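You operate a simulated robot arm through the tools that you are given. There is no shell and no other tool. Be economical: measure what you need, move in short steps, check, and stop when the job is done.

The job below is to be done with a simulated two-armed robot. You get a single attempt, and the scene is never put back.

Task
Try the lamp from the hook tray on the tail flange.
Fine: pass it to your other hand and stand it there. Hold it, switch on, see it lit, switch off, and put it back in the tray.

Only the result counts: the job must be done as asked and must still hold three seconds after the hand-in. Knocking over, shifting, dropping, spilling or breaking anything else fails it.

Robot
Two 7-joint arms with two-finger parallel grippers on one trunk, on a base that drives. Base frame: it is fixed to the floor where the robot stands at the start and does not move with it; the origin is under the middle of the robot, x ahead of it, y to its left, z up. Units: mm, degrees, N and s.
The left shoulder is at the start at [70, 133, 1201], the right one opposite. With the tool pointing down near the work surface each hand reaches from about 100 to 640 mm from the robot's upright axis, wherever it stands, measured 20 degrees to its own side. Places, roughly: tail flange [600, -600, 1000]; lamp slider [500, 0, 1000]; hook tray inside [500, 0, 800]. Payload 1.57 kg a hand.
The tool frame of a hand sits at the grasp point between the pads (the TCP): z along the fingers, y along the line on which they close. The tips reach 30 mm beyond it. Largest opening 80 mm; finger width 17, thickness 12; the body of the gripper, 40 by 82 mm, starts 80 mm behind the TCP.
Orientation is told as [roll, pitch, yaw] about the base's x, y, z axes, in that order, counted from this pose: with the fingers straight down and closing along the base's y, the tool's x points along the base's -x, its y along +y and its z along -z.

Tools
- The arms move only by the tool step_arm. It takes "left_steps", "right_steps" or both (then of equal length, played together; a hand with none holds still); each is a list of rows, each a list of 7 numbers: the turn, a rotation vector about the tool's x, y, z in degrees, then the shift along the tool's x, y, z in mm, then the opening in per cent of the stroke, from 0 (shut) to 100 (fully open). In form: [[wx, wy, wz, tx, ty, tz, claw], ...]. A call has 1 to 8 rows; each row shifts and turns the commanded pose from where the row before left it, along the tool's axes as they then stand. A row lasts 0.2 s, in which the tool goes at most 50 mm and 8.6 degrees; a call with a longer step from one row to the next is refused whole, and so is a gripper value outside its range. Where a pose cannot be reached the arm comes as near as it can. A force on the tool above 40 N (or 10 N above the force at the start of the call, whichever is more), or a blocked arm, ends the call early, and 0.2 s more pass. The fingers move at their own pace (about 153 mm/s each) and stop on an object; they squeeze with about 31 N. The grip force told is the motor's: it shows also when the fingers shut on nothing. Time passes only in rows, and 0.2 s behind the last, so rows that do not move let the fingers close. The reply holds the time, the measured pose of the TCP, the force on the tool along the base axes, the opening and the grip force, in the units named above and with some noise, and new pictures: "show" is both (left out), scene, wrist or none (wrist: the cameras of the hands that moved).
- Cameras (640 x 400 px; columns grow to the right, rows downward): "scene" is now at [137, -4.9, 1430]; the picture's right is [-0.06, -1.00, 0.00], its down [-0.57, 0.04, -0.82] and it looks along [0.82, -0.05, -0.57] (base axes); focal length 257 px, centre (320, 200). "left" rides on the left gripper at [72, 7, -122] in its tool frame; the picture's right is [-0.09, 1.00, 0.00], its down [-0.84, -0.08, -0.54] and it looks along [-0.54, -0.05, 0.84] (tool axes); focal length 238 px, centre (320, 200). "right" rides on the right gripper at [72, -7, -122] in its tool frame; the picture's right is [0.09, 1.00, 0.00], its down [-0.84, 0.08, -0.54] and it looks along [-0.54, 0.05, 0.84] (tool axes); focal length 238 px, centre (320, 200). There is no depth. A picture from a camera that has moved, and an enlarged one, comes with that camera's place and axes in the base frame and with its lens.
- move_column(by): slides the trunk up (or, below 0, down) by that many mm; the arms and the scene camera ride with it, the base frame stays. It gives what a move gives, with no picture.
- drive_base(legs): drives the robot by 1 to 6 legs, each [ahead, left, turn to the left] in mm, mm and degrees, along the robot's own axes; the way and the turn of a leg run together, so that a leg with both is an arc; at most 1500 mm and 180 degrees a leg. The arms and the cameras ride along, it lands a little off, and it stops where it bumps. It gives what a move gives, and a new picture of the scene camera.
- pan_tilt(pan, tilt): turns the head with the scene camera to pan (to the left, within 86 degrees either way) and tilt (down, from -29 to 69), counted from straight ahead of the robot. It gives what a move gives, and a new picture of the scene camera.
- close_up(camera, box): a new picture of the part [left, top, right, bottom] of that camera's present view, enlarged. No time passes.
- close_job(): hands the job in; it is judged then, once.

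Go step by step. Nothing tells you exact positions but the pictures and the camera data: compare them with the known pose of the tool, close in by small moves and look again before you grip or let go. The budget is 120 turns and 260 pictures, counting those below and the enlarged ones. Unless the task says otherwise, let go and move clear before handing in, and close with one line.

The tools are called after ">>>" as a command line: name --argument value ..., lists and objects as JSON in quotes. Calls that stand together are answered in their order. step_arm: Moves the arms, as the interface text tells. Its arguments: {"type":"object","properties":{"left_steps":{"type":"array","items":{"type":"array","items":{"type":"number"}}},"right_steps":{"type":"array","items":{"type":"array","items":{"type":"number"}}},"show":{"type":"string","enum":["both","scene","wrist","none"]}},"required":[]} The other tools are called the same way: move_column (by) slides the trunk up or down; drive_base (legs) drives the base; pan_tilt (pan, tilt) turns the head that bears the scene camera; close_up (camera, box) takes an enlarged picture of a part of a camera's view; close_job () hands the job in.

At the start:

```text
time_s: 0.0
left_position: [385.3, 59.9, 1265.1]
left_tool_rot: [-0.1, 0.0, 0.1]
left_wrist_force: [-0.3, 0.5, -0.7]
left_gripper_width: 79.8
left_finger_force: 0.0
right_position: [436.4, -283.6, 1192.5]
right_tool_rot: [0.1, -0.1, 0.1]
right_wrist_force: [0.2, -0.4, -0.9]
right_gripper_width: 79.9
right_finger_force: 0.2
trunk travel left (down, up): [-775.0, 165.0]
robot x, y, heading: [-2.4, 1.5, 0.0]
head pan, tilt: [-3.6, 34.7]
```

scene: 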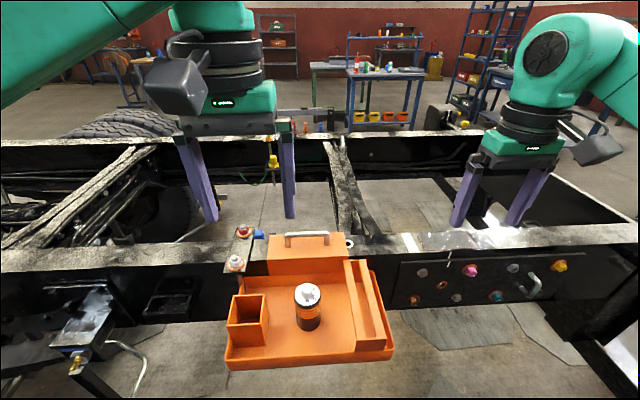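
right: 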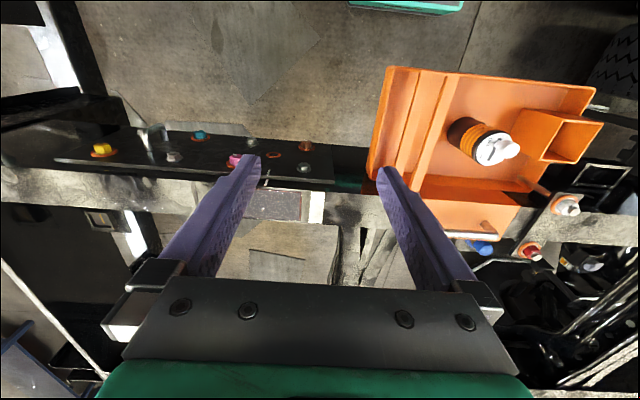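
left: 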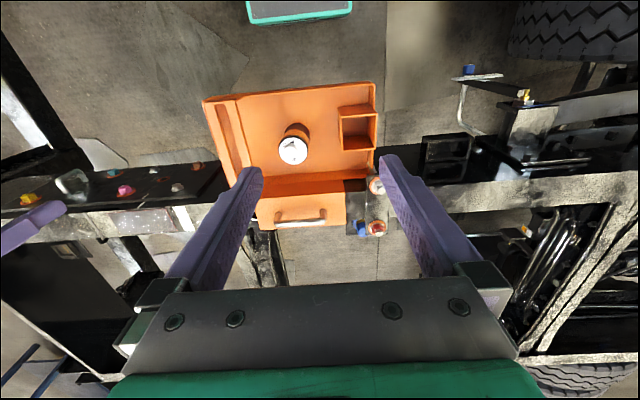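

The hook tray hangs on the rail in front of me with an orange/black lamp (white top) in it. I'll take enlarged views of the lamp and of the area to the right, where the tail flange should be.

>>> close_up --camera "scene" --box '[210, 210, 410, 380]'

>>> close_up --camera "left" --box '[240, 100, 400, 250]'

>>> pan_tilt --pan -45 --tilt 35

```text
2.35 times, centred on (310, 295) of scene
camera zoom: at [137.0, -4.9, 1430.0], right [-0.06, -1.0, 0.0], down [-0.57, 0.04, -0.82], along [0.82, -0.05, -0.57], focal length 606 px, centre (344, -24)
```

zoom: 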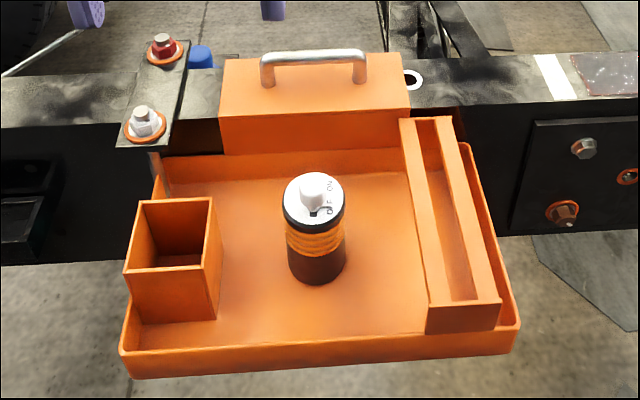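

```text
2.67 times, centred on (320, 175) of left
camera zoom: at [313.6, 66.8, 1388.5], right [0.09, 1.0, 0.0], down [0.84, -0.08, 0.54], along [0.54, -0.05, -0.84], focal length 636 px, centre (320, 267)
```

zoom: 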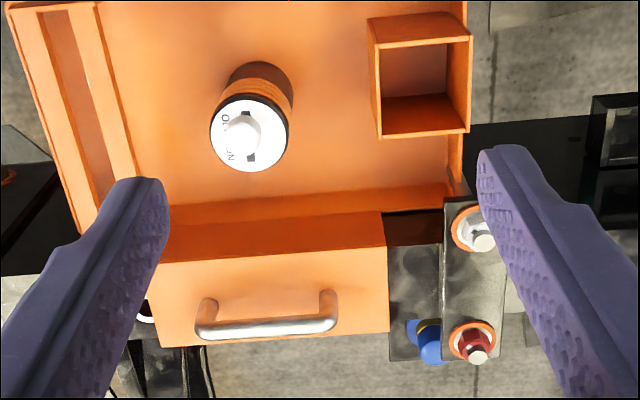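

```text
time_s: 1.1
left_position: [386.1, 60.9, 1266.1]
left_tool_rot: [-0.1, 0.0, 0.1]
left_wrist_force: [-0.6, 0.5, -0.3]
left_gripper_width: 79.9
left_finger_force: 0.0
right_position: [435.5, -283.5, 1193.1]
right_tool_rot: [-0.1, 0.0, -0.2]
right_wrist_force: [0.4, 0.9, 1.2]
right_gripper_width: 79.8
right_finger_force: 0.0
trunk travel left (down, up): [-775.0, 165.0]
robot x, y, heading: [-3.6, -1.9, 0.2]
head pan, tilt: [-45.0, 35.0]
camera scene: at [111.3, -61.4, 1429.6], right [-0.71, -0.71, 0.0], down [-0.41, 0.41, -0.82], along [0.58, -0.58, -0.57], focal length 257 px, centre (320, 200)
```

scene: 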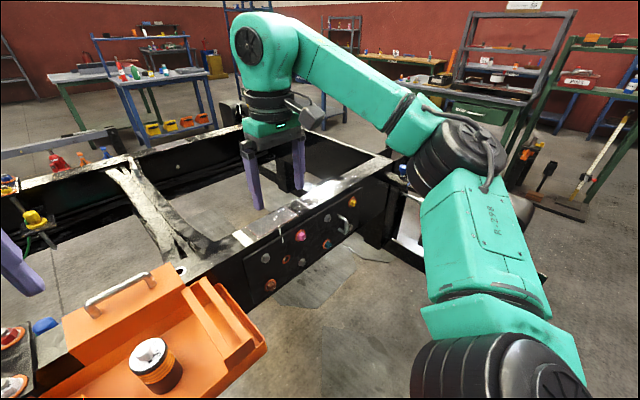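

The lamp is a cylinder with a slider on its end face, marked OFF/ON. Next I need to see the tail flange near the rear corner of the frame.

>>> close_up --camera "scene" --box '[220, 130, 440, 270]'

>>> close_up --camera "scene" --box '[60, 300, 260, 400]'

>>> close_up --camera "right" --box '[0, 80, 340, 290]'

```text
2.86 times, centred on (330, 200) of scene
camera zoom: at [111.3, -61.4, 1429.6], right [-0.71, -0.71, 0.0], down [-0.41, 0.41, -0.82], along [0.58, -0.58, -0.57], focal length 736 px, centre (291, 200)
```

zoom: 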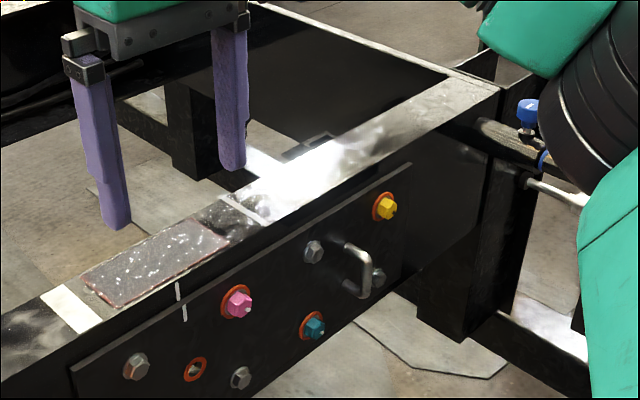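

```text
3.20 times, centred on (160, 350) of scene
camera zoom: at [111.3, -61.4, 1429.6], right [-0.71, -0.71, 0.0], down [-0.41, 0.41, -0.82], along [0.58, -0.58, -0.57], focal length 824 px, centre (832, -280)
```

zoom: 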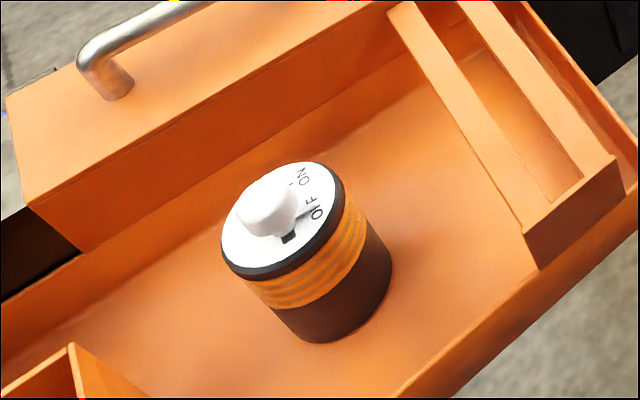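

```text
1.88 times, centred on (170, 185) of right
camera zoom: at [364.4, -290.5, 1314.8], right [-0.09, 1.0, 0.0], down [0.84, 0.08, 0.54], along [0.54, 0.05, -0.84], focal length 449 px, centre (602, 228)
```

zoom: 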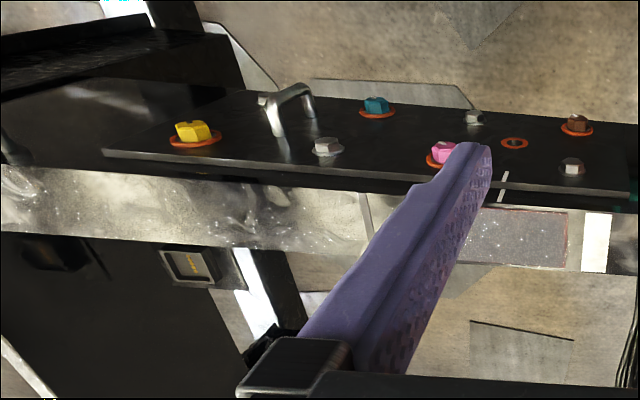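

The lamp's knob works out at about (457, 2, 995), and the rail top at about z 940. I'll bring the left hand above the lamp for a better look at its slider, and pan the head back.

>>> step_arm --left_steps '[[0, 0, 0, -12, -14.5, 30, 100], [0, 0, 0, -12, -14.5, 30, 100], [0, 0, 0, -12, -14.5, 30, 100], [0, 0, 0, -12, -14.5, 20, 100], [0, 0, 0, 0, 0, 0, 100]]' --show "wrist"

>>> close_up --camera "left" --box '[240, 80, 400, 240]'

>>> pan_tilt --pan 0 --tilt 50

```text
time_s: 2.3
left_position: [432.7, 2.5, 1154.5]
left_tool_rot: [0.0, 0.1, 0.0]
left_wrist_force: [0.4, -0.6, -0.1]
left_gripper_width: 80.2
left_finger_force: 0.0
right_position: [436.1, -284.3, 1193.6]
right_tool_rot: [0.0, 0.0, -0.1]
right_wrist_force: [-0.5, -0.8, 0.5]
right_gripper_width: 80.0
right_finger_force: 0.0
trunk travel left (down, up): [-775.0, 165.0]
robot x, y, heading: [0.9, -0.0, -0.0]
head pan, tilt: [-45.0, 35.0]
camera left: at [361.1, 8.8, 1277.8], right [0.09, 1.0, 0.0], down [0.84, -0.07, 0.54], along [0.54, -0.05, -0.84], focal length 238 px, centre (320, 200)
```

left: 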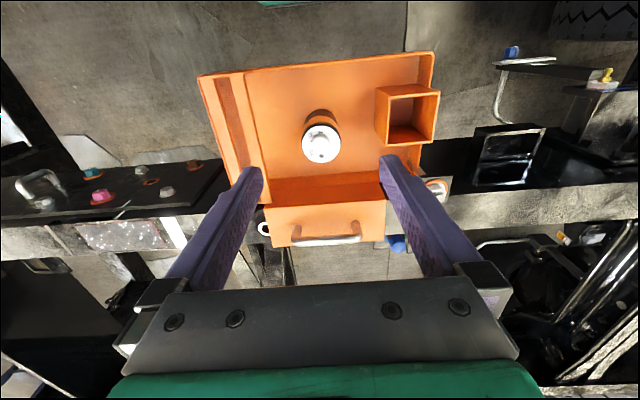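

```text
2.50 times, centred on (320, 160) of left
camera zoom: at [361.1, 8.8, 1277.8], right [0.09, 1.0, 0.0], down [0.84, -0.07, 0.54], along [0.54, -0.05, -0.84], focal length 596 px, centre (320, 300)
```

zoom: 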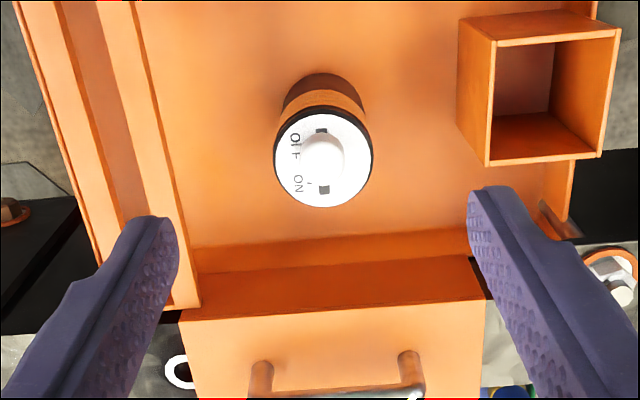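

```text
time_s: 3.4
left_position: [432.4, 2.8, 1154.8]
left_tool_rot: [-0.2, 0.1, 0.1]
left_wrist_force: [-0.8, -0.9, -0.2]
left_gripper_width: 80.3
left_finger_force: 0.0
right_position: [435.0, -284.8, 1193.8]
right_tool_rot: [0.0, 0.0, -0.1]
right_wrist_force: [0.6, 0.3, 0.4]
right_gripper_width: 80.0
right_finger_force: 0.0
trunk travel left (down, up): [-775.0, 165.0]
robot x, y, heading: [0.3, 4.3, -0.0]
head pan, tilt: [0.0, 50.0]
camera scene: at [126.0, 0.6, 1407.9], right [0.0, -1.0, 0.0], down [-0.77, 0.0, -0.64], along [0.64, 0.0, -0.77], focal length 257 px, centre (320, 200)
```

scene: 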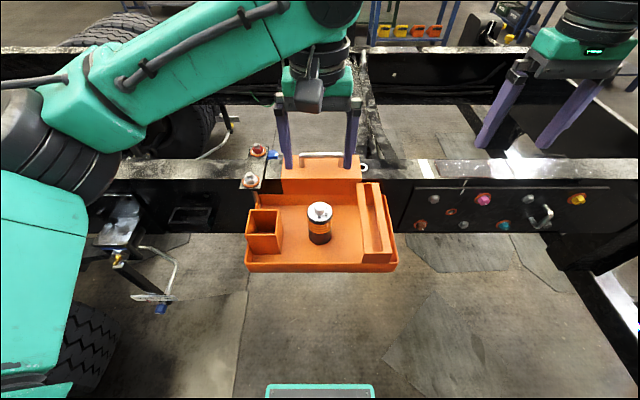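

Looking down, the slot runs along x, with OFF on the robot's side and ON on the far side. I'll take enlarged views to fix the lamp's place more exactly.

>>> close_up --camera "scene" --box '[270, 180, 370, 280]'

>>> close_up --camera "left" --box '[270, 90, 370, 170]'

>>> close_up --camera "right" --box '[360, 60, 620, 240]'

```text
4.00 times, centred on (320, 230) of scene
camera zoom: at [126.0, 0.6, 1407.9], right [0.0, -1.0, 0.0], down [-0.77, 0.0, -0.64], along [0.64, 0.0, -0.77], focal length 1030 px, centre (320, 80)
```

zoom: 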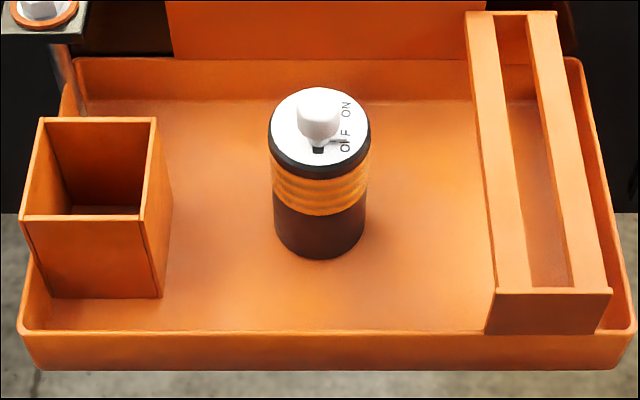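

```text
5.00 times, centred on (320, 130) of left
camera zoom: at [361.4, 8.7, 1278.0], right [0.09, 1.0, 0.0], down [0.84, -0.08, 0.54], along [0.54, -0.05, -0.84], focal length 1192 px, centre (320, 550)
```

zoom: 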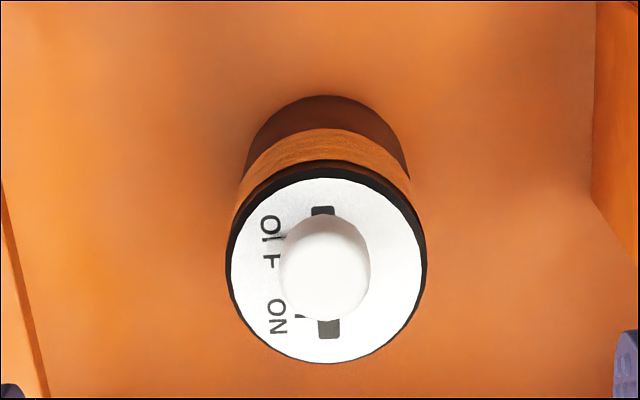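

```text
2.22 times, centred on (490, 150) of right
camera zoom: at [364.5, -290.6, 1314.8], right [-0.09, 1.0, 0.0], down [0.84, 0.08, 0.54], along [0.54, 0.05, -0.84], focal length 530 px, centre (-58, 311)
```

zoom: 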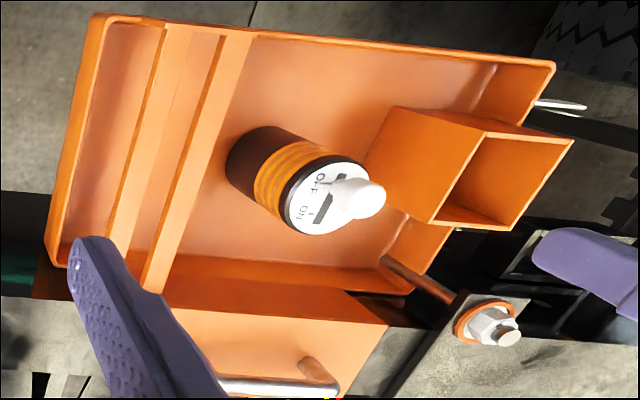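

Triangulating with both wrist cameras puts the lamp's plate at about (478, 0, 949), with a diameter of about 56 and a height of about 95. I'll move the left hand directly above it and check before going down.

>>> step_arm --left_steps '[[0, 0, 0, -15, -1, 30, 100], [0, 0, 0, -15, -1, 30, 100], [0, 0, 0, -15, -0.8, 30, 100], [0, 0, 0, 0, 0, 40, 100], [0, 0, 0, 0, 0, 0, 100]]' --show "both"

>>> close_up --camera "scene" --box '[250, 100, 390, 260]'

```text
time_s: 4.6
left_position: [477.3, -1.0, 1025.1]
left_tool_rot: [0.0, 0.0, 0.0]
left_wrist_force: [0.2, -0.4, 0.6]
left_gripper_width: 80.2
left_finger_force: 0.0
right_position: [436.2, -285.3, 1194.0]
right_tool_rot: [0.0, 0.0, 0.0]
right_wrist_force: [0.0, -0.4, -0.4]
right_gripper_width: 79.9
right_finger_force: 0.1
trunk travel left (down, up): [-775.0, 165.0]
robot x, y, heading: [0.4, 1.9, -0.1]
head pan, tilt: [0.0, 50.0]
camera scene: at [125.6, 0.6, 1407.9], right [0.0, -1.0, 0.0], down [-0.77, 0.0, -0.64], along [0.64, 0.0, -0.77], focal length 257 px, centre (320, 200)
camera left: at [405.7, 5.8, 1148.9], right [0.09, 1.0, 0.0], down [0.84, -0.08, 0.54], along [0.54, -0.05, -0.84], focal length 238 px, centre (320, 200)
```

scene: 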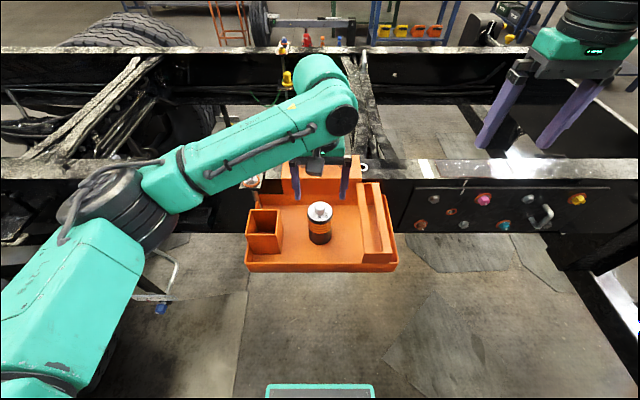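
left: 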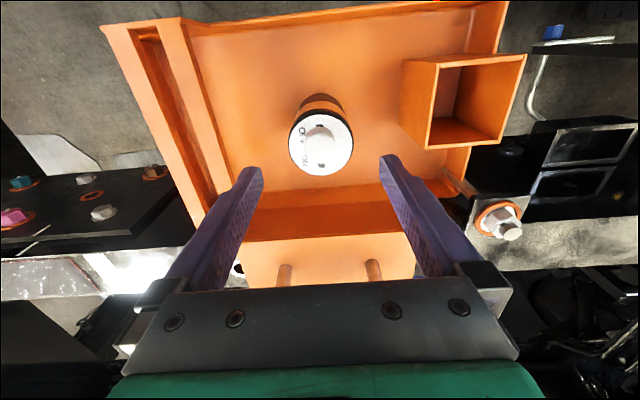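

```text
2.50 times, centred on (320, 180) of scene
camera zoom: at [125.6, 0.6, 1407.9], right [0.0, -1.0, 0.0], down [-0.77, 0.0, -0.64], along [0.64, 0.0, -0.77], focal length 644 px, centre (320, 250)
```

zoom: 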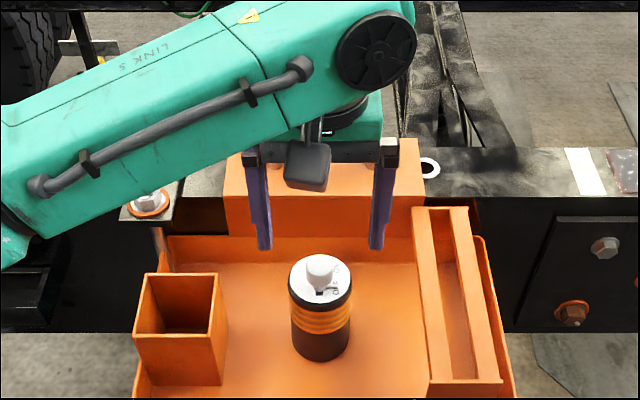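

The lamp sits centred between the open fingers at (478, 0). I'm going straight down to grip its upper body.

>>> step_arm --left_steps '[[0, 0, 0, 0, 0, 25, 100], [0, 0, 0, 0, 0, 25, 100], [0, 0, 0, 0, 0, 25, 100], [0, 0, 0, 0, 0, 20, 100], [0, 0, 0, 0, 0, 0, 100]]' --show "both"

>>> close_up --camera "scene" --box '[250, 130, 390, 270]'

```text
time_s: 5.8
left_position: [477.6, 0.1, 929.4]
left_tool_rot: [-0.1, 0.0, 0.1]
left_wrist_force: [0.9, -0.1, -0.3]
left_gripper_width: 79.9
left_finger_force: 0.0
right_position: [436.2, -284.0, 1194.9]
right_tool_rot: [0.1, 0.0, -0.1]
right_wrist_force: [0.2, -0.1, -0.1]
right_gripper_width: 80.1
right_finger_force: 0.0
trunk travel left (down, up): [-775.0, 165.0]
robot x, y, heading: [-0.2, 3.2, -0.4]
head pan, tilt: [0.0, 50.0]
camera scene: at [125.8, 0.7, 1407.9], right [0.0, -1.0, 0.0], down [-0.77, 0.0, -0.64], along [0.64, 0.0, -0.77], focal length 257 px, centre (320, 200)
camera left: at [406.2, 6.0, 1053.0], right [0.09, 1.0, 0.0], down [0.84, -0.08, 0.54], along [0.54, -0.05, -0.84], focal length 238 px, centre (320, 200)
```

scene: 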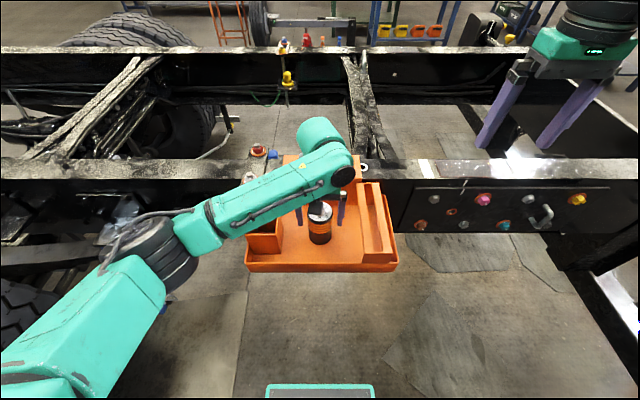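
left: 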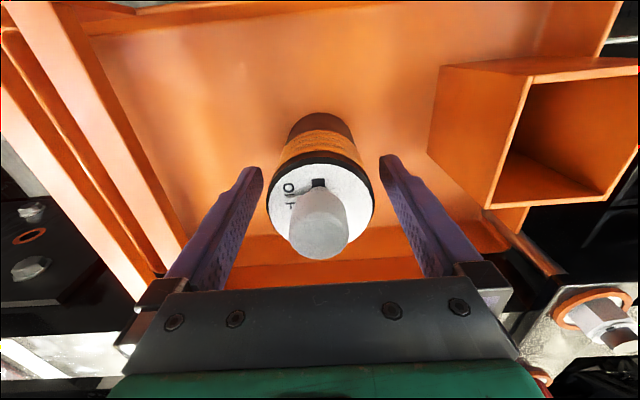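

```text
2.86 times, centred on (320, 200) of scene
camera zoom: at [125.8, 0.7, 1407.9], right [0.0, -1.0, 0.0], down [-0.77, 0.0, -0.64], along [0.64, 0.0, -0.77], focal length 736 px, centre (320, 200)
```

zoom: 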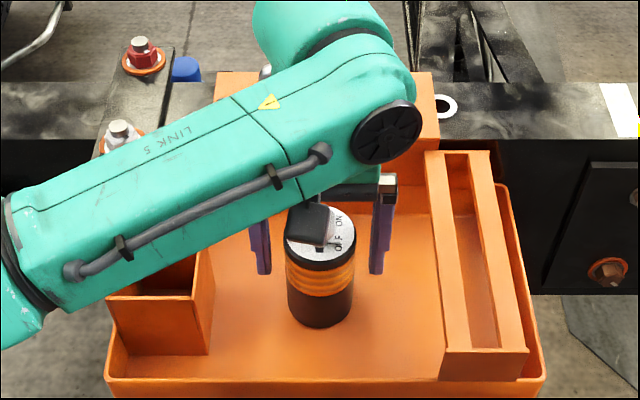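

The fingers straddle the lamp evenly, so I'll close on it and lift a little.

>>> step_arm --left_steps '[[0, 0, 0, 0, 0, 0, 0], [0, 0, 0, 0, 0, 0, 0], [0, 0, 0, 0, 0, 0, 0], [0, 0, 0, 0, 0, -15, 0], [0, 0, 0, 0, 0, -20, 0], [0, 0, 0, 0, 0, 0, 0]]' --show "both"

```text
time_s: 7.2
left_position: [478.7, -0.1, 965.2]
left_tool_rot: [-0.1, 0.1, 0.1]
left_wrist_force: [-0.9, 0.1, 1.7]
left_gripper_width: 56.9
left_finger_force: 31.4
right_position: [436.1, -283.8, 1193.9]
right_tool_rot: [-0.1, -0.1, -0.1]
right_wrist_force: [0.8, 0.0, 0.2]
right_gripper_width: 80.0
right_finger_force: 0.0
trunk travel left (down, up): [-775.0, 165.0]
robot x, y, heading: [2.0, 1.0, -0.1]
head pan, tilt: [0.0, 50.0]
camera scene: at [125.6, 1.0, 1407.9], right [0.0, -1.0, 0.0], down [-0.77, 0.0, -0.64], along [0.64, 0.0, -0.77], focal length 257 px, centre (320, 200)
camera left: at [406.3, 6.7, 1089.1], right [0.09, 1.0, 0.0], down [0.84, -0.08, 0.54], along [0.54, -0.05, -0.84], focal length 238 px, centre (320, 200)
```

scene: 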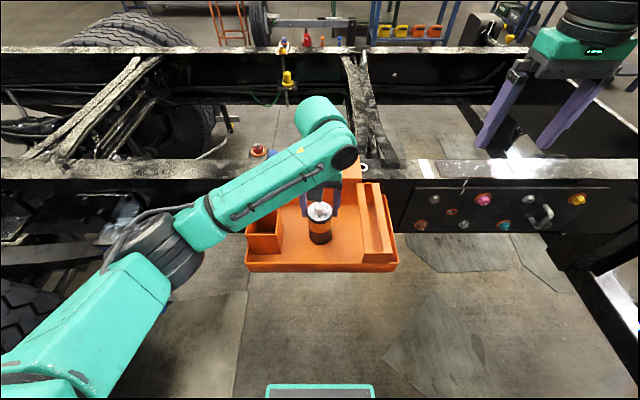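
left: 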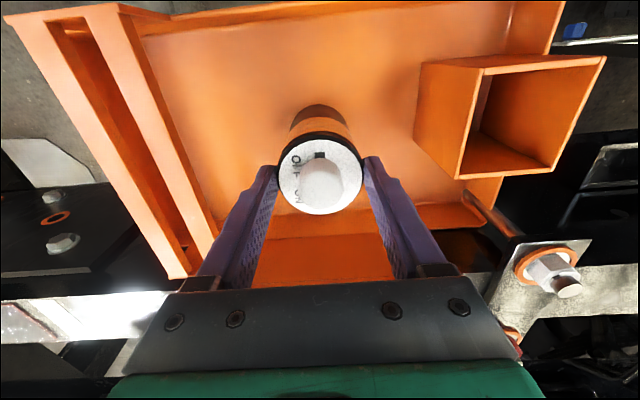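

The grip reads 57 mm at 31 N. I'll lift further and confirm that the lamp comes up.

>>> step_arm --left_steps '[[0, 0, 0, 0, 0, -30, 0], [0, 0, 0, 0, 0, -40, 0], [0, 0, 0, 0, 0, -40, 0], [0, 0, 0, 10, 0, -40, 0], [0, 0, 0, 10, 0, -35, 0], [0, 0, 0, 0, 0, 0, 0]]' --show "both"

>>> close_up --camera "scene" --box '[230, 60, 410, 200]'

```text
time_s: 8.6
left_position: [458.6, -0.7, 1150.4]
left_tool_rot: [0.0, 0.1, 0.1]
left_wrist_force: [0.7, 0.1, -1.8]
left_gripper_width: 56.9
left_finger_force: 30.6
right_position: [437.9, -283.5, 1192.6]
right_tool_rot: [-0.1, 0.1, 0.0]
right_wrist_force: [-0.3, 0.2, -0.6]
right_gripper_width: 79.7
right_finger_force: 0.1
trunk travel left (down, up): [-775.0, 165.0]
robot x, y, heading: [3.8, 3.2, 0.1]
head pan, tilt: [0.0, 50.0]
camera scene: at [126.9, 0.7, 1407.7], right [0.0, -1.0, 0.0], down [-0.77, 0.0, -0.64], along [0.64, 0.0, -0.77], focal length 257 px, centre (320, 200)
camera left: at [386.7, 6.0, 1273.7], right [0.09, 1.0, 0.0], down [0.84, -0.08, 0.54], along [0.54, -0.05, -0.84], focal length 238 px, centre (320, 200)
```

scene: 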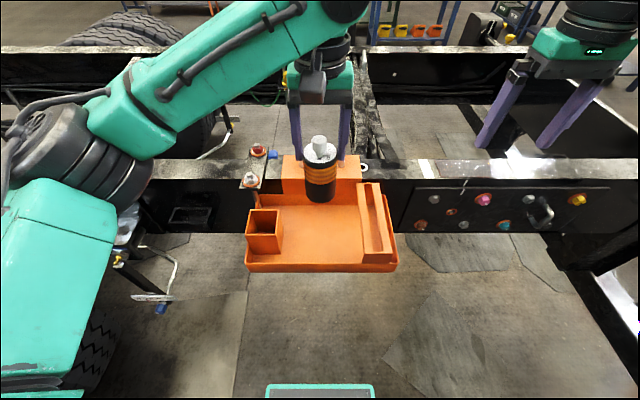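
left: 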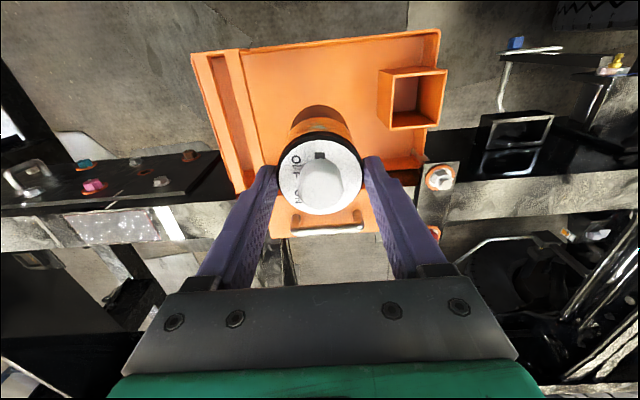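

```text
2.86 times, centred on (320, 130) of scene
camera zoom: at [126.9, 0.7, 1407.7], right [0.0, -1.0, 0.0], down [-0.77, 0.0, -0.64], along [0.64, 0.0, -0.77], focal length 736 px, centre (320, 400)
```

zoom: 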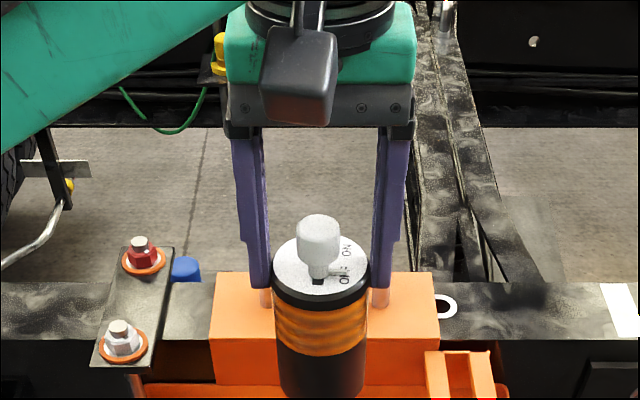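

The lamp is safely in the left hand. Now I'll look right to check the floor and the tail end of the frame before driving there.

>>> pan_tilt --pan -40 --tilt 55

>>> pan_tilt --pan -80 --tilt 45

```text
time_s: 9.7
left_position: [458.4, -0.0, 1150.8]
left_tool_rot: [-0.1, 0.0, 0.1]
left_wrist_force: [-0.4, 0.4, -1.0]
left_gripper_width: 57.1
left_finger_force: 31.4
right_position: [435.9, -283.9, 1192.6]
right_tool_rot: [0.0, 0.0, -0.1]
right_wrist_force: [-0.2, 0.1, -0.3]
right_gripper_width: 80.1
right_finger_force: 0.0
trunk travel left (down, up): [-775.0, 165.0]
robot x, y, heading: [-1.2, 1.6, -0.1]
head pan, tilt: [-40.0, 55.0]
camera scene: at [104.4, -45.5, 1401.3], right [-0.64, -0.77, 0.0], down [-0.63, 0.53, -0.57], along [0.44, -0.37, -0.82], focal length 257 px, centre (320, 200)
```

scene: 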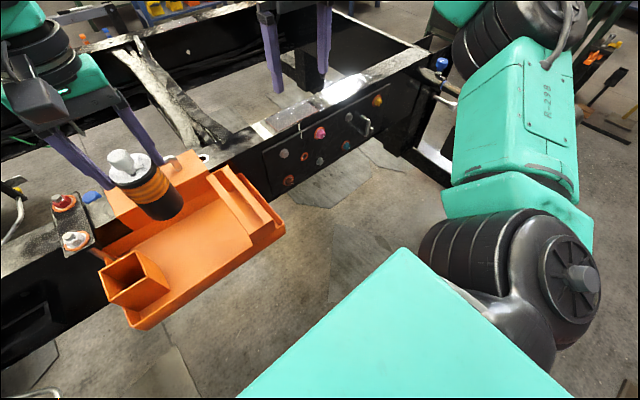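

```text
time_s: 10.7
left_position: [457.1, 0.1, 1149.6]
left_tool_rot: [-0.1, -0.1, 0.1]
left_wrist_force: [0.0, 0.1, -1.9]
left_gripper_width: 56.6
left_finger_force: 31.2
right_position: [436.9, -284.0, 1192.9]
right_tool_rot: [-0.1, 0.0, 0.0]
right_wrist_force: [-0.4, -0.2, 1.0]
right_gripper_width: 79.8
right_finger_force: 0.0
trunk travel left (down, up): [-775.0, 165.0]
robot x, y, heading: [-2.6, -1.8, 0.2]
head pan, tilt: [-80.0, 45.0]
camera scene: at [63.4, -79.3, 1414.7], right [-0.98, -0.17, 0.0], down [-0.12, 0.7, -0.71], along [0.12, -0.7, -0.71], focal length 257 px, centre (320, 200)
```

scene: 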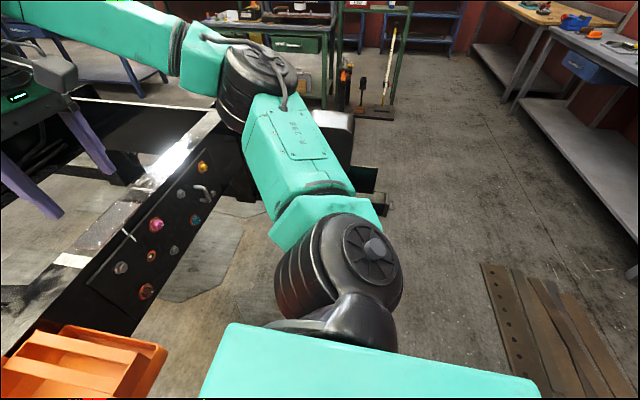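

The floor to the right is clear, but something like a bumper sticks out at the far end. The flange runs along the rail top beyond the second white mark, at about (640, -600). I'll drive right in a modest step and look again.

>>> pan_tilt --pan -40 --tilt 45

>>> drive_base --legs '[[0, -300, 0]]'

```text
time_s: 11.8
left_position: [457.9, 0.8, 1150.5]
left_tool_rot: [-0.1, -0.1, 0.1]
left_wrist_force: [1.0, 0.0, -1.6]
left_gripper_width: 56.6
left_finger_force: 31.4
right_position: [437.1, -284.8, 1192.6]
right_tool_rot: [0.0, 0.0, -0.1]
right_wrist_force: [1.2, 0.8, 0.4]
right_gripper_width: 80.1
right_finger_force: 0.1
trunk travel left (down, up): [-775.0, 165.0]
robot x, y, heading: [-1.3, -1.5, -0.1]
head pan, tilt: [-40.0, 45.0]
camera scene: at [111.4, -51.6, 1414.7], right [-0.64, -0.77, 0.0], down [-0.54, 0.46, -0.71], along [0.54, -0.45, -0.71], focal length 257 px, centre (320, 200)
```

scene: 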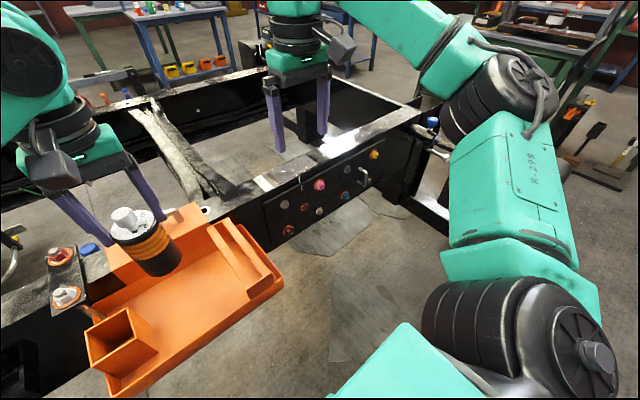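

```text
time_s: 13.8
left_position: [457.6, -295.5, 1149.7]
left_tool_rot: [-0.1, 0.0, 0.1]
left_wrist_force: [0.0, 0.1, -0.6]
left_gripper_width: 56.9
left_finger_force: 31.4
right_position: [436.9, -579.7, 1194.5]
right_tool_rot: [-0.1, 0.0, 0.0]
right_wrist_force: [0.0, 0.6, -1.0]
right_gripper_width: 80.1
right_finger_force: 0.0
trunk travel left (down, up): [-775.0, 165.0]
robot x, y, heading: [-0.5, -300.2, 0.2]
head pan, tilt: [-40.0, 45.0]
camera scene: at [111.4, -346.7, 1414.8], right [-0.64, -0.77, 0.0], down [-0.54, 0.45, -0.71], along [0.54, -0.46, -0.71], focal length 257 px, centre (320, 200)
```

scene: 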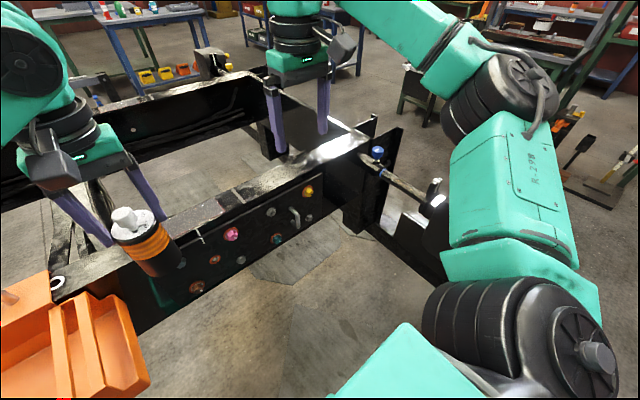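

The frame end is at y ≈ -970 and the bumper beam lies beyond y ≈ -900, so there is room. I'll move nearer and turn so that the flange spot (640, -600) is straight ahead.

>>> drive_base --legs '[[90, -90, 0], [0, 0, -20]]'

>>> pan_tilt --pan 0 --tilt 45

>>> close_up --camera "right" --box '[0, 0, 640, 400]'

```text
time_s: 16.2
left_position: [520.6, -543.9, 1150.2]
left_tool_rot: [-0.1, 0.0, -19.9]
left_wrist_force: [0.1, -0.8, -2.9]
left_gripper_width: 56.8
left_finger_force: 31.3
right_position: [403.5, -802.9, 1192.3]
right_tool_rot: [-0.2, 0.1, -20.0]
right_wrist_force: [0.2, -0.4, 0.1]
right_gripper_width: 80.1
right_finger_force: 0.1
trunk travel left (down, up): [-775.0, 165.0]
robot x, y, heading: [89.4, -386.3, -19.9]
head pan, tilt: [-40.0, 45.0]
camera scene: at [177.1, -473.7, 1414.8], right [-0.87, -0.5, 0.0], down [-0.35, 0.61, -0.71], along [0.35, -0.61, -0.71], focal length 257 px, centre (320, 200)
```

scene: 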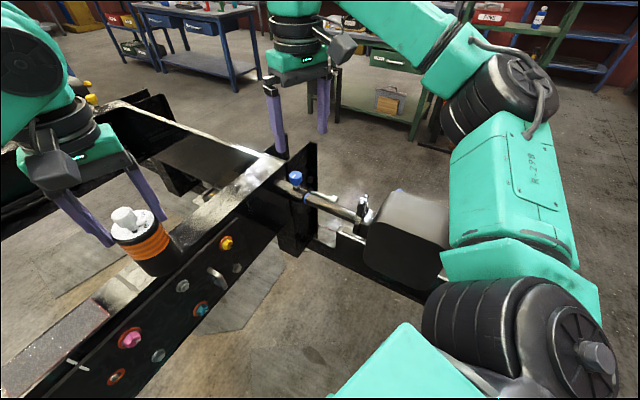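

```text
time_s: 17.3
left_position: [521.1, -544.7, 1150.6]
left_tool_rot: [-0.2, 0.0, -19.9]
left_wrist_force: [0.6, -0.2, -1.6]
left_gripper_width: 56.7
left_finger_force: 30.9
right_position: [402.0, -805.3, 1193.9]
right_tool_rot: [0.1, 0.0, -19.9]
right_wrist_force: [0.2, 0.3, -0.7]
right_gripper_width: 79.9
right_finger_force: 0.0
trunk travel left (down, up): [-775.0, 165.0]
robot x, y, heading: [88.6, -386.7, -19.9]
head pan, tilt: [0.0, 45.0]
camera scene: at [212.8, -432.2, 1414.7], right [-0.34, -0.94, 0.0], down [-0.66, 0.24, -0.71], along [0.66, -0.24, -0.71], focal length 257 px, centre (320, 200)
```

scene: 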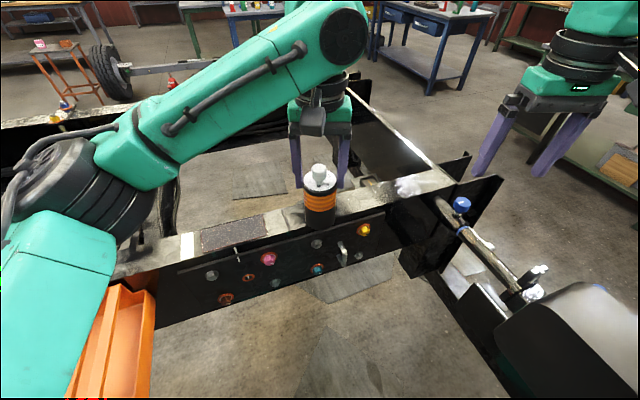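

```text
1.00 times, centred on (320, 200) of right
camera zoom: at [333.5, -785.4, 1314.8], right [0.25, 0.97, 0.0], down [0.81, -0.21, 0.54], along [0.52, -0.14, -0.84], focal length 238 px, centre (320, 200)
```

zoom: 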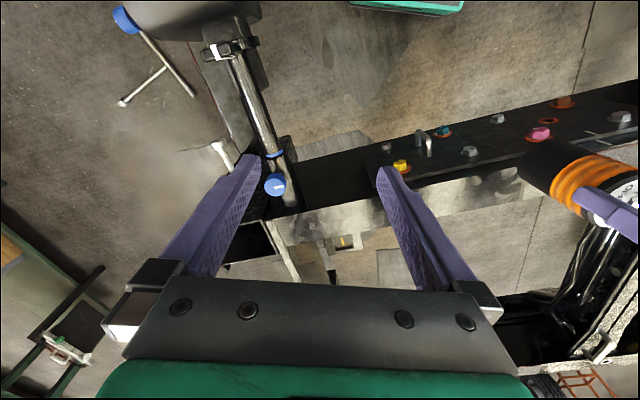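

The rail top is about z 946, x 580–655, so the flange spot is about (620, -600). The lamp is over the near edge of it. For the handover I'll turn the right hand to point forward-left and down, so that it takes the lamp low on its body.

>>> step_arm --right_steps '[[0, 0, 0, 33, 28, 0, 100], [0, 0, 0, 33, 28, 0, 100], [0, 0, 0, 31, 28, 0, 100], [0, 0, -8.5, 0, 0, 0, 100], [0, 0, -8.5, 0, 0, 0, 100], [0, 0, -8.5, 0, 0, 0, 100], [0, 0, -8.5, 0, 0, 0, 100], [0, 0, -8.5, 0, 0, 0, 100]]' --show "none"

>>> step_arm --right_steps '[[0, -7.5, 0, 0, 0, 0, 100], [0, -7.5, 0, 0, 0, 0, 100], [0, -7.5, 0, 0, 0, 0, 100], [0, -7.5, 0, 0, 0, 0, 100], [0, -7.5, 0, 0, 0, 0, 100], [0, -7.5, 0, 0, 0, 0, 100], [0, -7.5, 0, 0, 0, 0, 100], [0, -7.5, 0, 0, 0, 0, 100]]' --show "both"

```text
time_s: 19.1
left_position: [519.8, -544.9, 1149.5]
left_tool_rot: [-0.1, -0.1, -19.8]
left_wrist_force: [-0.1, 1.0, -1.1]
left_gripper_width: 56.4
left_finger_force: 31.6
right_position: [339.4, -682.0, 1191.0]
right_tool_rot: [-0.1, 0.0, 22.5]
right_wrist_force: [0.0, -1.2, 0.0]
right_gripper_width: 80.1
right_finger_force: 0.1
right hand out of reach, approached as far as the arm can: row 8
trunk travel left (down, up): [-775.0, 165.0]
robot x, y, heading: [91.3, -388.0, -20.0]
head pan, tilt: [0.0, 45.0]
```

```text
time_s: 20.9
left_position: [519.0, -544.2, 1150.9]
left_tool_rot: [-0.1, 0.0, -19.9]
left_wrist_force: [-0.5, -0.1, -1.6]
left_gripper_width: 56.3
left_finger_force: 30.5
right_position: [301.9, -648.5, 1214.8]
right_tool_rot: [-0.1, -60.2, 22.3]
right_wrist_force: [-0.2, -0.2, 0.4]
right_gripper_width: 79.8
right_finger_force: 0.1
right hand out of reach, approached as far as the arm can: row 5, 6, 7, 8
trunk travel left (down, up): [-775.0, 165.0]
robot x, y, heading: [89.3, -387.0, -19.6]
head pan, tilt: [0.0, 45.0]
camera scene: at [211.7, -431.6, 1414.9], right [-0.34, -0.94, 0.0], down [-0.66, 0.24, -0.71], along [0.66, -0.24, -0.71], focal length 257 px, centre (320, 200)
camera right: at [174.3, -707.8, 1212.3], right [-0.42, 0.9, -0.08], down [-0.08, 0.05, 1.0], along [0.9, 0.42, 0.05], focal length 238 px, centre (320, 200)
```

scene: 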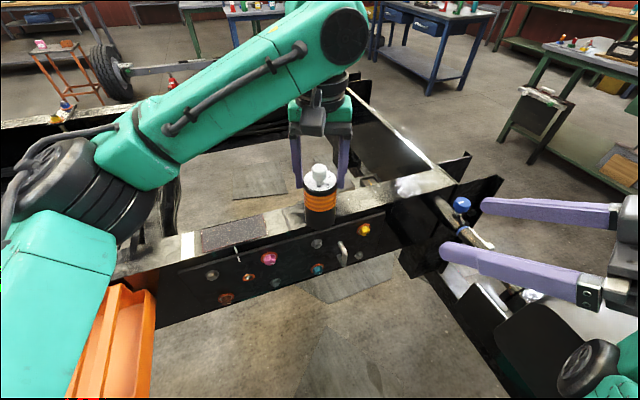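
right: 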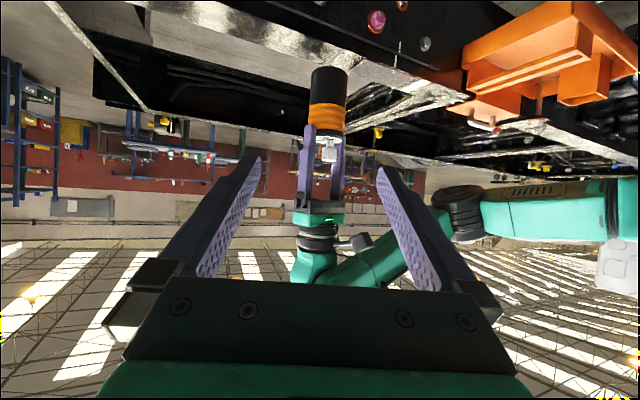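

The right-hand view shows the lamp sitting lower in the left fingers than I thought: the plate is at about z 1134 and the bottom at about 1039. The right hand has the orientation I want, so I'll bring it along its axis toward the lamp.

>>> step_arm --right_steps '[[0, 0, 0, 0, 0, 30, 100], [0, 0, 0, 0, 0, 30, 100], [0, 0, 0, 0, 0, 30, 100], [0, 0, 0, 0, 0, 30, 100], [0, 0, 0, 0, 0, 0, 100]]' --show "both"

```text
time_s: 22.1
left_position: [520.4, -543.4, 1150.4]
left_tool_rot: [-0.1, 0.0, -19.9]
left_wrist_force: [0.6, 0.1, -1.4]
left_gripper_width: 56.8
left_finger_force: 31.1
right_position: [379.9, -614.1, 1185.3]
right_tool_rot: [0.0, -60.0, 22.4]
right_wrist_force: [-0.5, 0.2, 0.2]
right_gripper_width: 79.9
right_finger_force: 0.1
right hand out of reach, approached as far as the arm can: row 1, 2, 3
trunk travel left (down, up): [-775.0, 165.0]
robot x, y, heading: [87.0, -384.8, -19.8]
head pan, tilt: [0.0, 45.0]
camera scene: at [212.8, -432.1, 1414.7], right [-0.34, -0.94, 0.0], down [-0.66, 0.24, -0.71], along [0.66, -0.24, -0.71], focal length 257 px, centre (320, 200)
camera right: at [252.5, -674.2, 1183.3], right [-0.42, 0.9, -0.08], down [-0.08, 0.05, 1.0], along [0.9, 0.43, 0.05], focal length 238 px, centre (320, 200)
```

scene: 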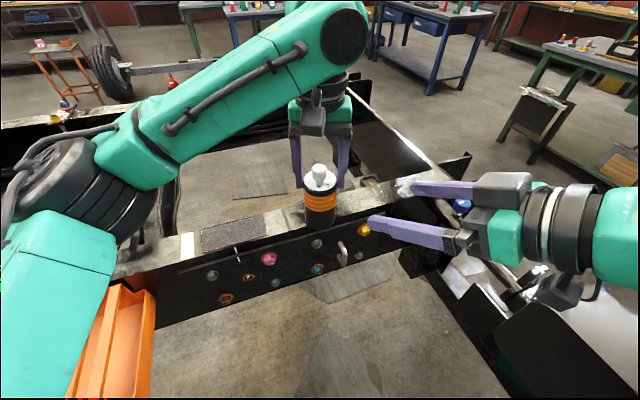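
right: 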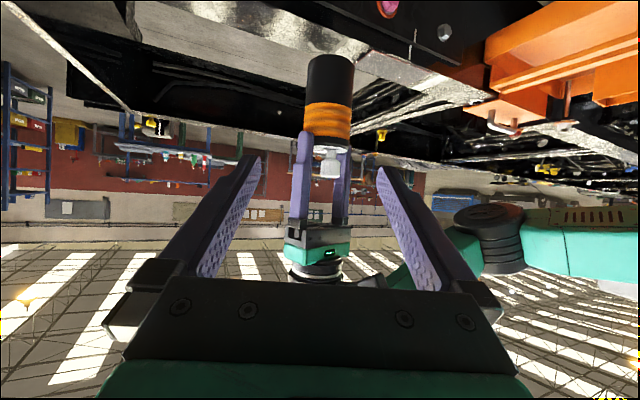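

The lamp axis is about 10 mm to the left of the hand's line, and its bottom is at about z 1037. I'll line up at the pre-grasp point 110 mm back from it.

>>> step_arm --right_steps '[[0, 0, 0, 8, 4, 20, 100], [0, 0, 0, 8, 4, 20, 100], [0, 0, 0, 6.4, 2, 20, 100], [0, 0, 0, 0, 0, 25, 100], [0, 0, 0, 0, 0, 0, 100]]' --show "both"

```text
time_s: 23.3
left_position: [520.6, -544.9, 1150.6]
left_tool_rot: [0.0, 0.0, -19.9]
left_wrist_force: [0.2, -0.8, -2.0]
left_gripper_width: 56.6
left_finger_force: 31.0
right_position: [433.9, -580.8, 1121.8]
right_tool_rot: [0.1, -60.0, 22.4]
right_wrist_force: [0.1, 0.2, -0.5]
right_gripper_width: 79.8
right_finger_force: 0.0
trunk travel left (down, up): [-775.0, 165.0]
robot x, y, heading: [89.2, -392.0, -19.9]
head pan, tilt: [0.0, 45.0]
camera scene: at [212.3, -432.4, 1414.7], right [-0.34, -0.94, 0.0], down [-0.66, 0.24, -0.71], along [0.66, -0.24, -0.71], focal length 257 px, centre (320, 200)
camera right: at [306.1, -641.6, 1120.5], right [-0.42, 0.9, -0.08], down [-0.08, 0.05, 1.0], along [0.9, 0.43, 0.05], focal length 238 px, centre (320, 200)
```

scene: 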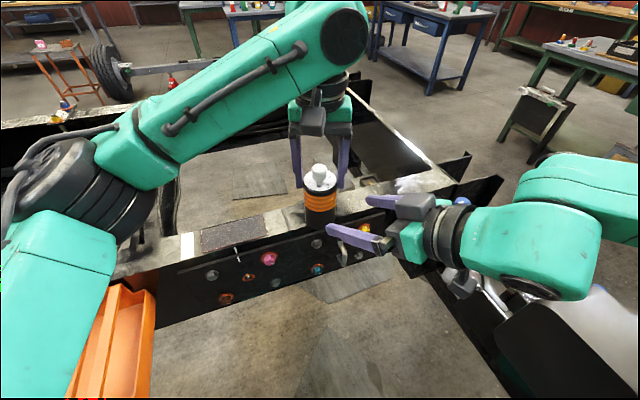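
right: 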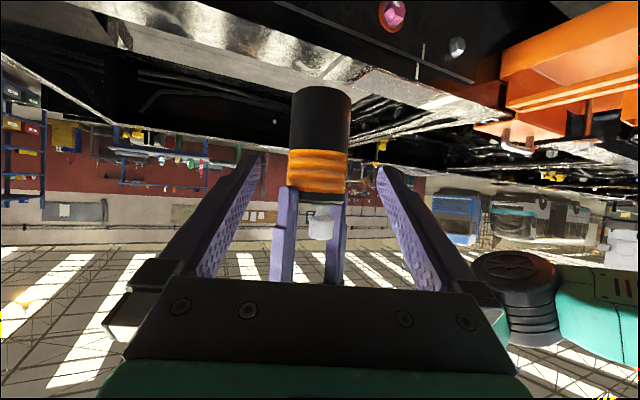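

The lamp is centred and my approach line reaches its dark lower body, about 33 mm above the bottom. I'm advancing 110 mm along the tool.

>>> step_arm --right_steps '[[0, 0, 0, 0, 0, 28, 100], [0, 0, 0, 0, 0, 28, 100], [0, 0, 0, 0, 0, 28, 100], [0, 0, 0, 0, 0, 25, 100], [0, 0, 0, 0, 0, 0, 100]]' --show "both"

>>> close_up --camera "scene" --box '[240, 100, 420, 260]'

```text
time_s: 24.5
left_position: [519.6, -544.2, 1151.2]
left_tool_rot: [0.1, 0.1, -19.8]
left_wrist_force: [0.2, -0.1, -1.1]
left_gripper_width: 56.7
left_finger_force: 30.7
right_position: [522.1, -545.2, 1067.5]
right_tool_rot: [0.0, -60.0, 22.5]
right_wrist_force: [-0.3, -0.4, 0.0]
right_gripper_width: 79.9
right_finger_force: 0.0
trunk travel left (down, up): [-775.0, 165.0]
robot x, y, heading: [91.6, -385.7, -19.9]
head pan, tilt: [0.0, 45.0]
camera scene: at [212.1, -432.5, 1414.8], right [-0.34, -0.94, 0.0], down [-0.66, 0.24, -0.71], along [0.66, -0.24, -0.71], focal length 257 px, centre (320, 200)
camera right: at [393.7, -604.9, 1066.3], right [-0.42, 0.9, -0.08], down [-0.08, 0.05, 1.0], along [0.9, 0.43, 0.05], focal length 238 px, centre (320, 200)
```

scene: 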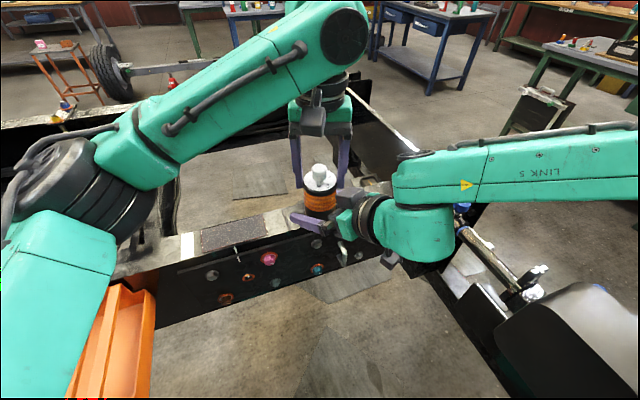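
right: 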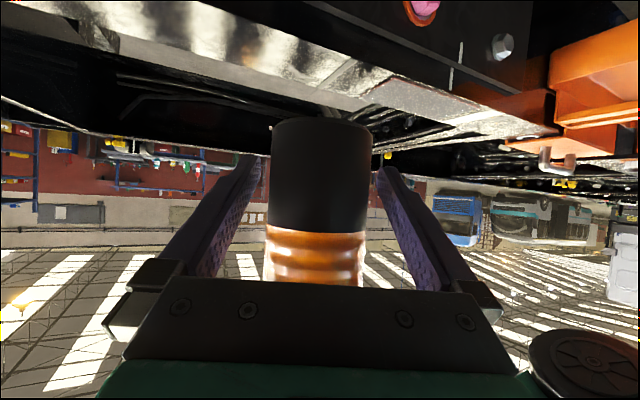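

```text
2.50 times, centred on (330, 180) of scene
camera zoom: at [212.1, -432.5, 1414.8], right [-0.34, -0.94, 0.0], down [-0.66, 0.24, -0.71], along [0.66, -0.24, -0.71], focal length 644 px, centre (295, 250)
```

zoom: 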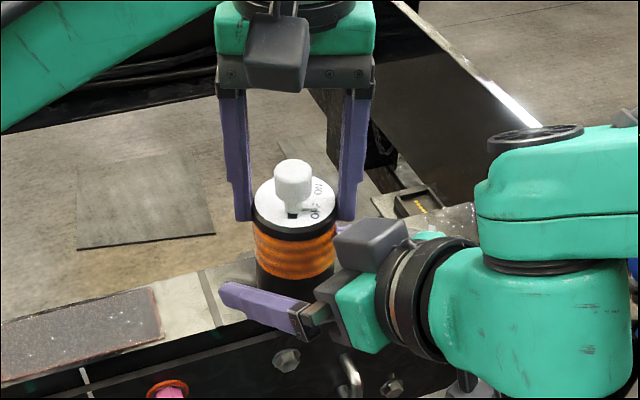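

The lamp is centred between the right fingers, so I'll close the right hand on it.

>>> step_arm --right_steps '[[0, 0, 0, 0, 0, 0, 0], [0, 0, 0, 0, 0, 0, 0], [0, 0, 0, 0, 0, 0, 0]]' --show "wrist"

```text
time_s: 25.3
left_position: [519.6, -544.6, 1150.6]
left_tool_rot: [-0.1, 0.1, -19.8]
left_wrist_force: [-5.1, 2.0, 1.2]
left_gripper_width: 56.8
left_finger_force: 31.0
right_position: [521.2, -545.9, 1067.4]
right_tool_rot: [-0.2, -60.1, 22.4]
right_wrist_force: [5.3, -2.4, -1.4]
right_gripper_width: 57.2
right_finger_force: 30.7
trunk travel left (down, up): [-775.0, 165.0]
robot x, y, heading: [88.5, -383.2, -20.0]
head pan, tilt: [0.0, 45.0]
camera right: at [394.0, -605.0, 1066.3], right [-0.42, 0.9, -0.08], down [-0.08, 0.05, 1.0], along [0.9, 0.43, 0.05], focal length 238 px, centre (320, 200)
```

right: 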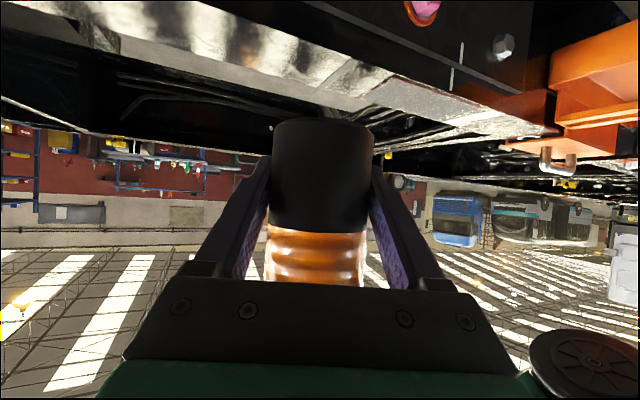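

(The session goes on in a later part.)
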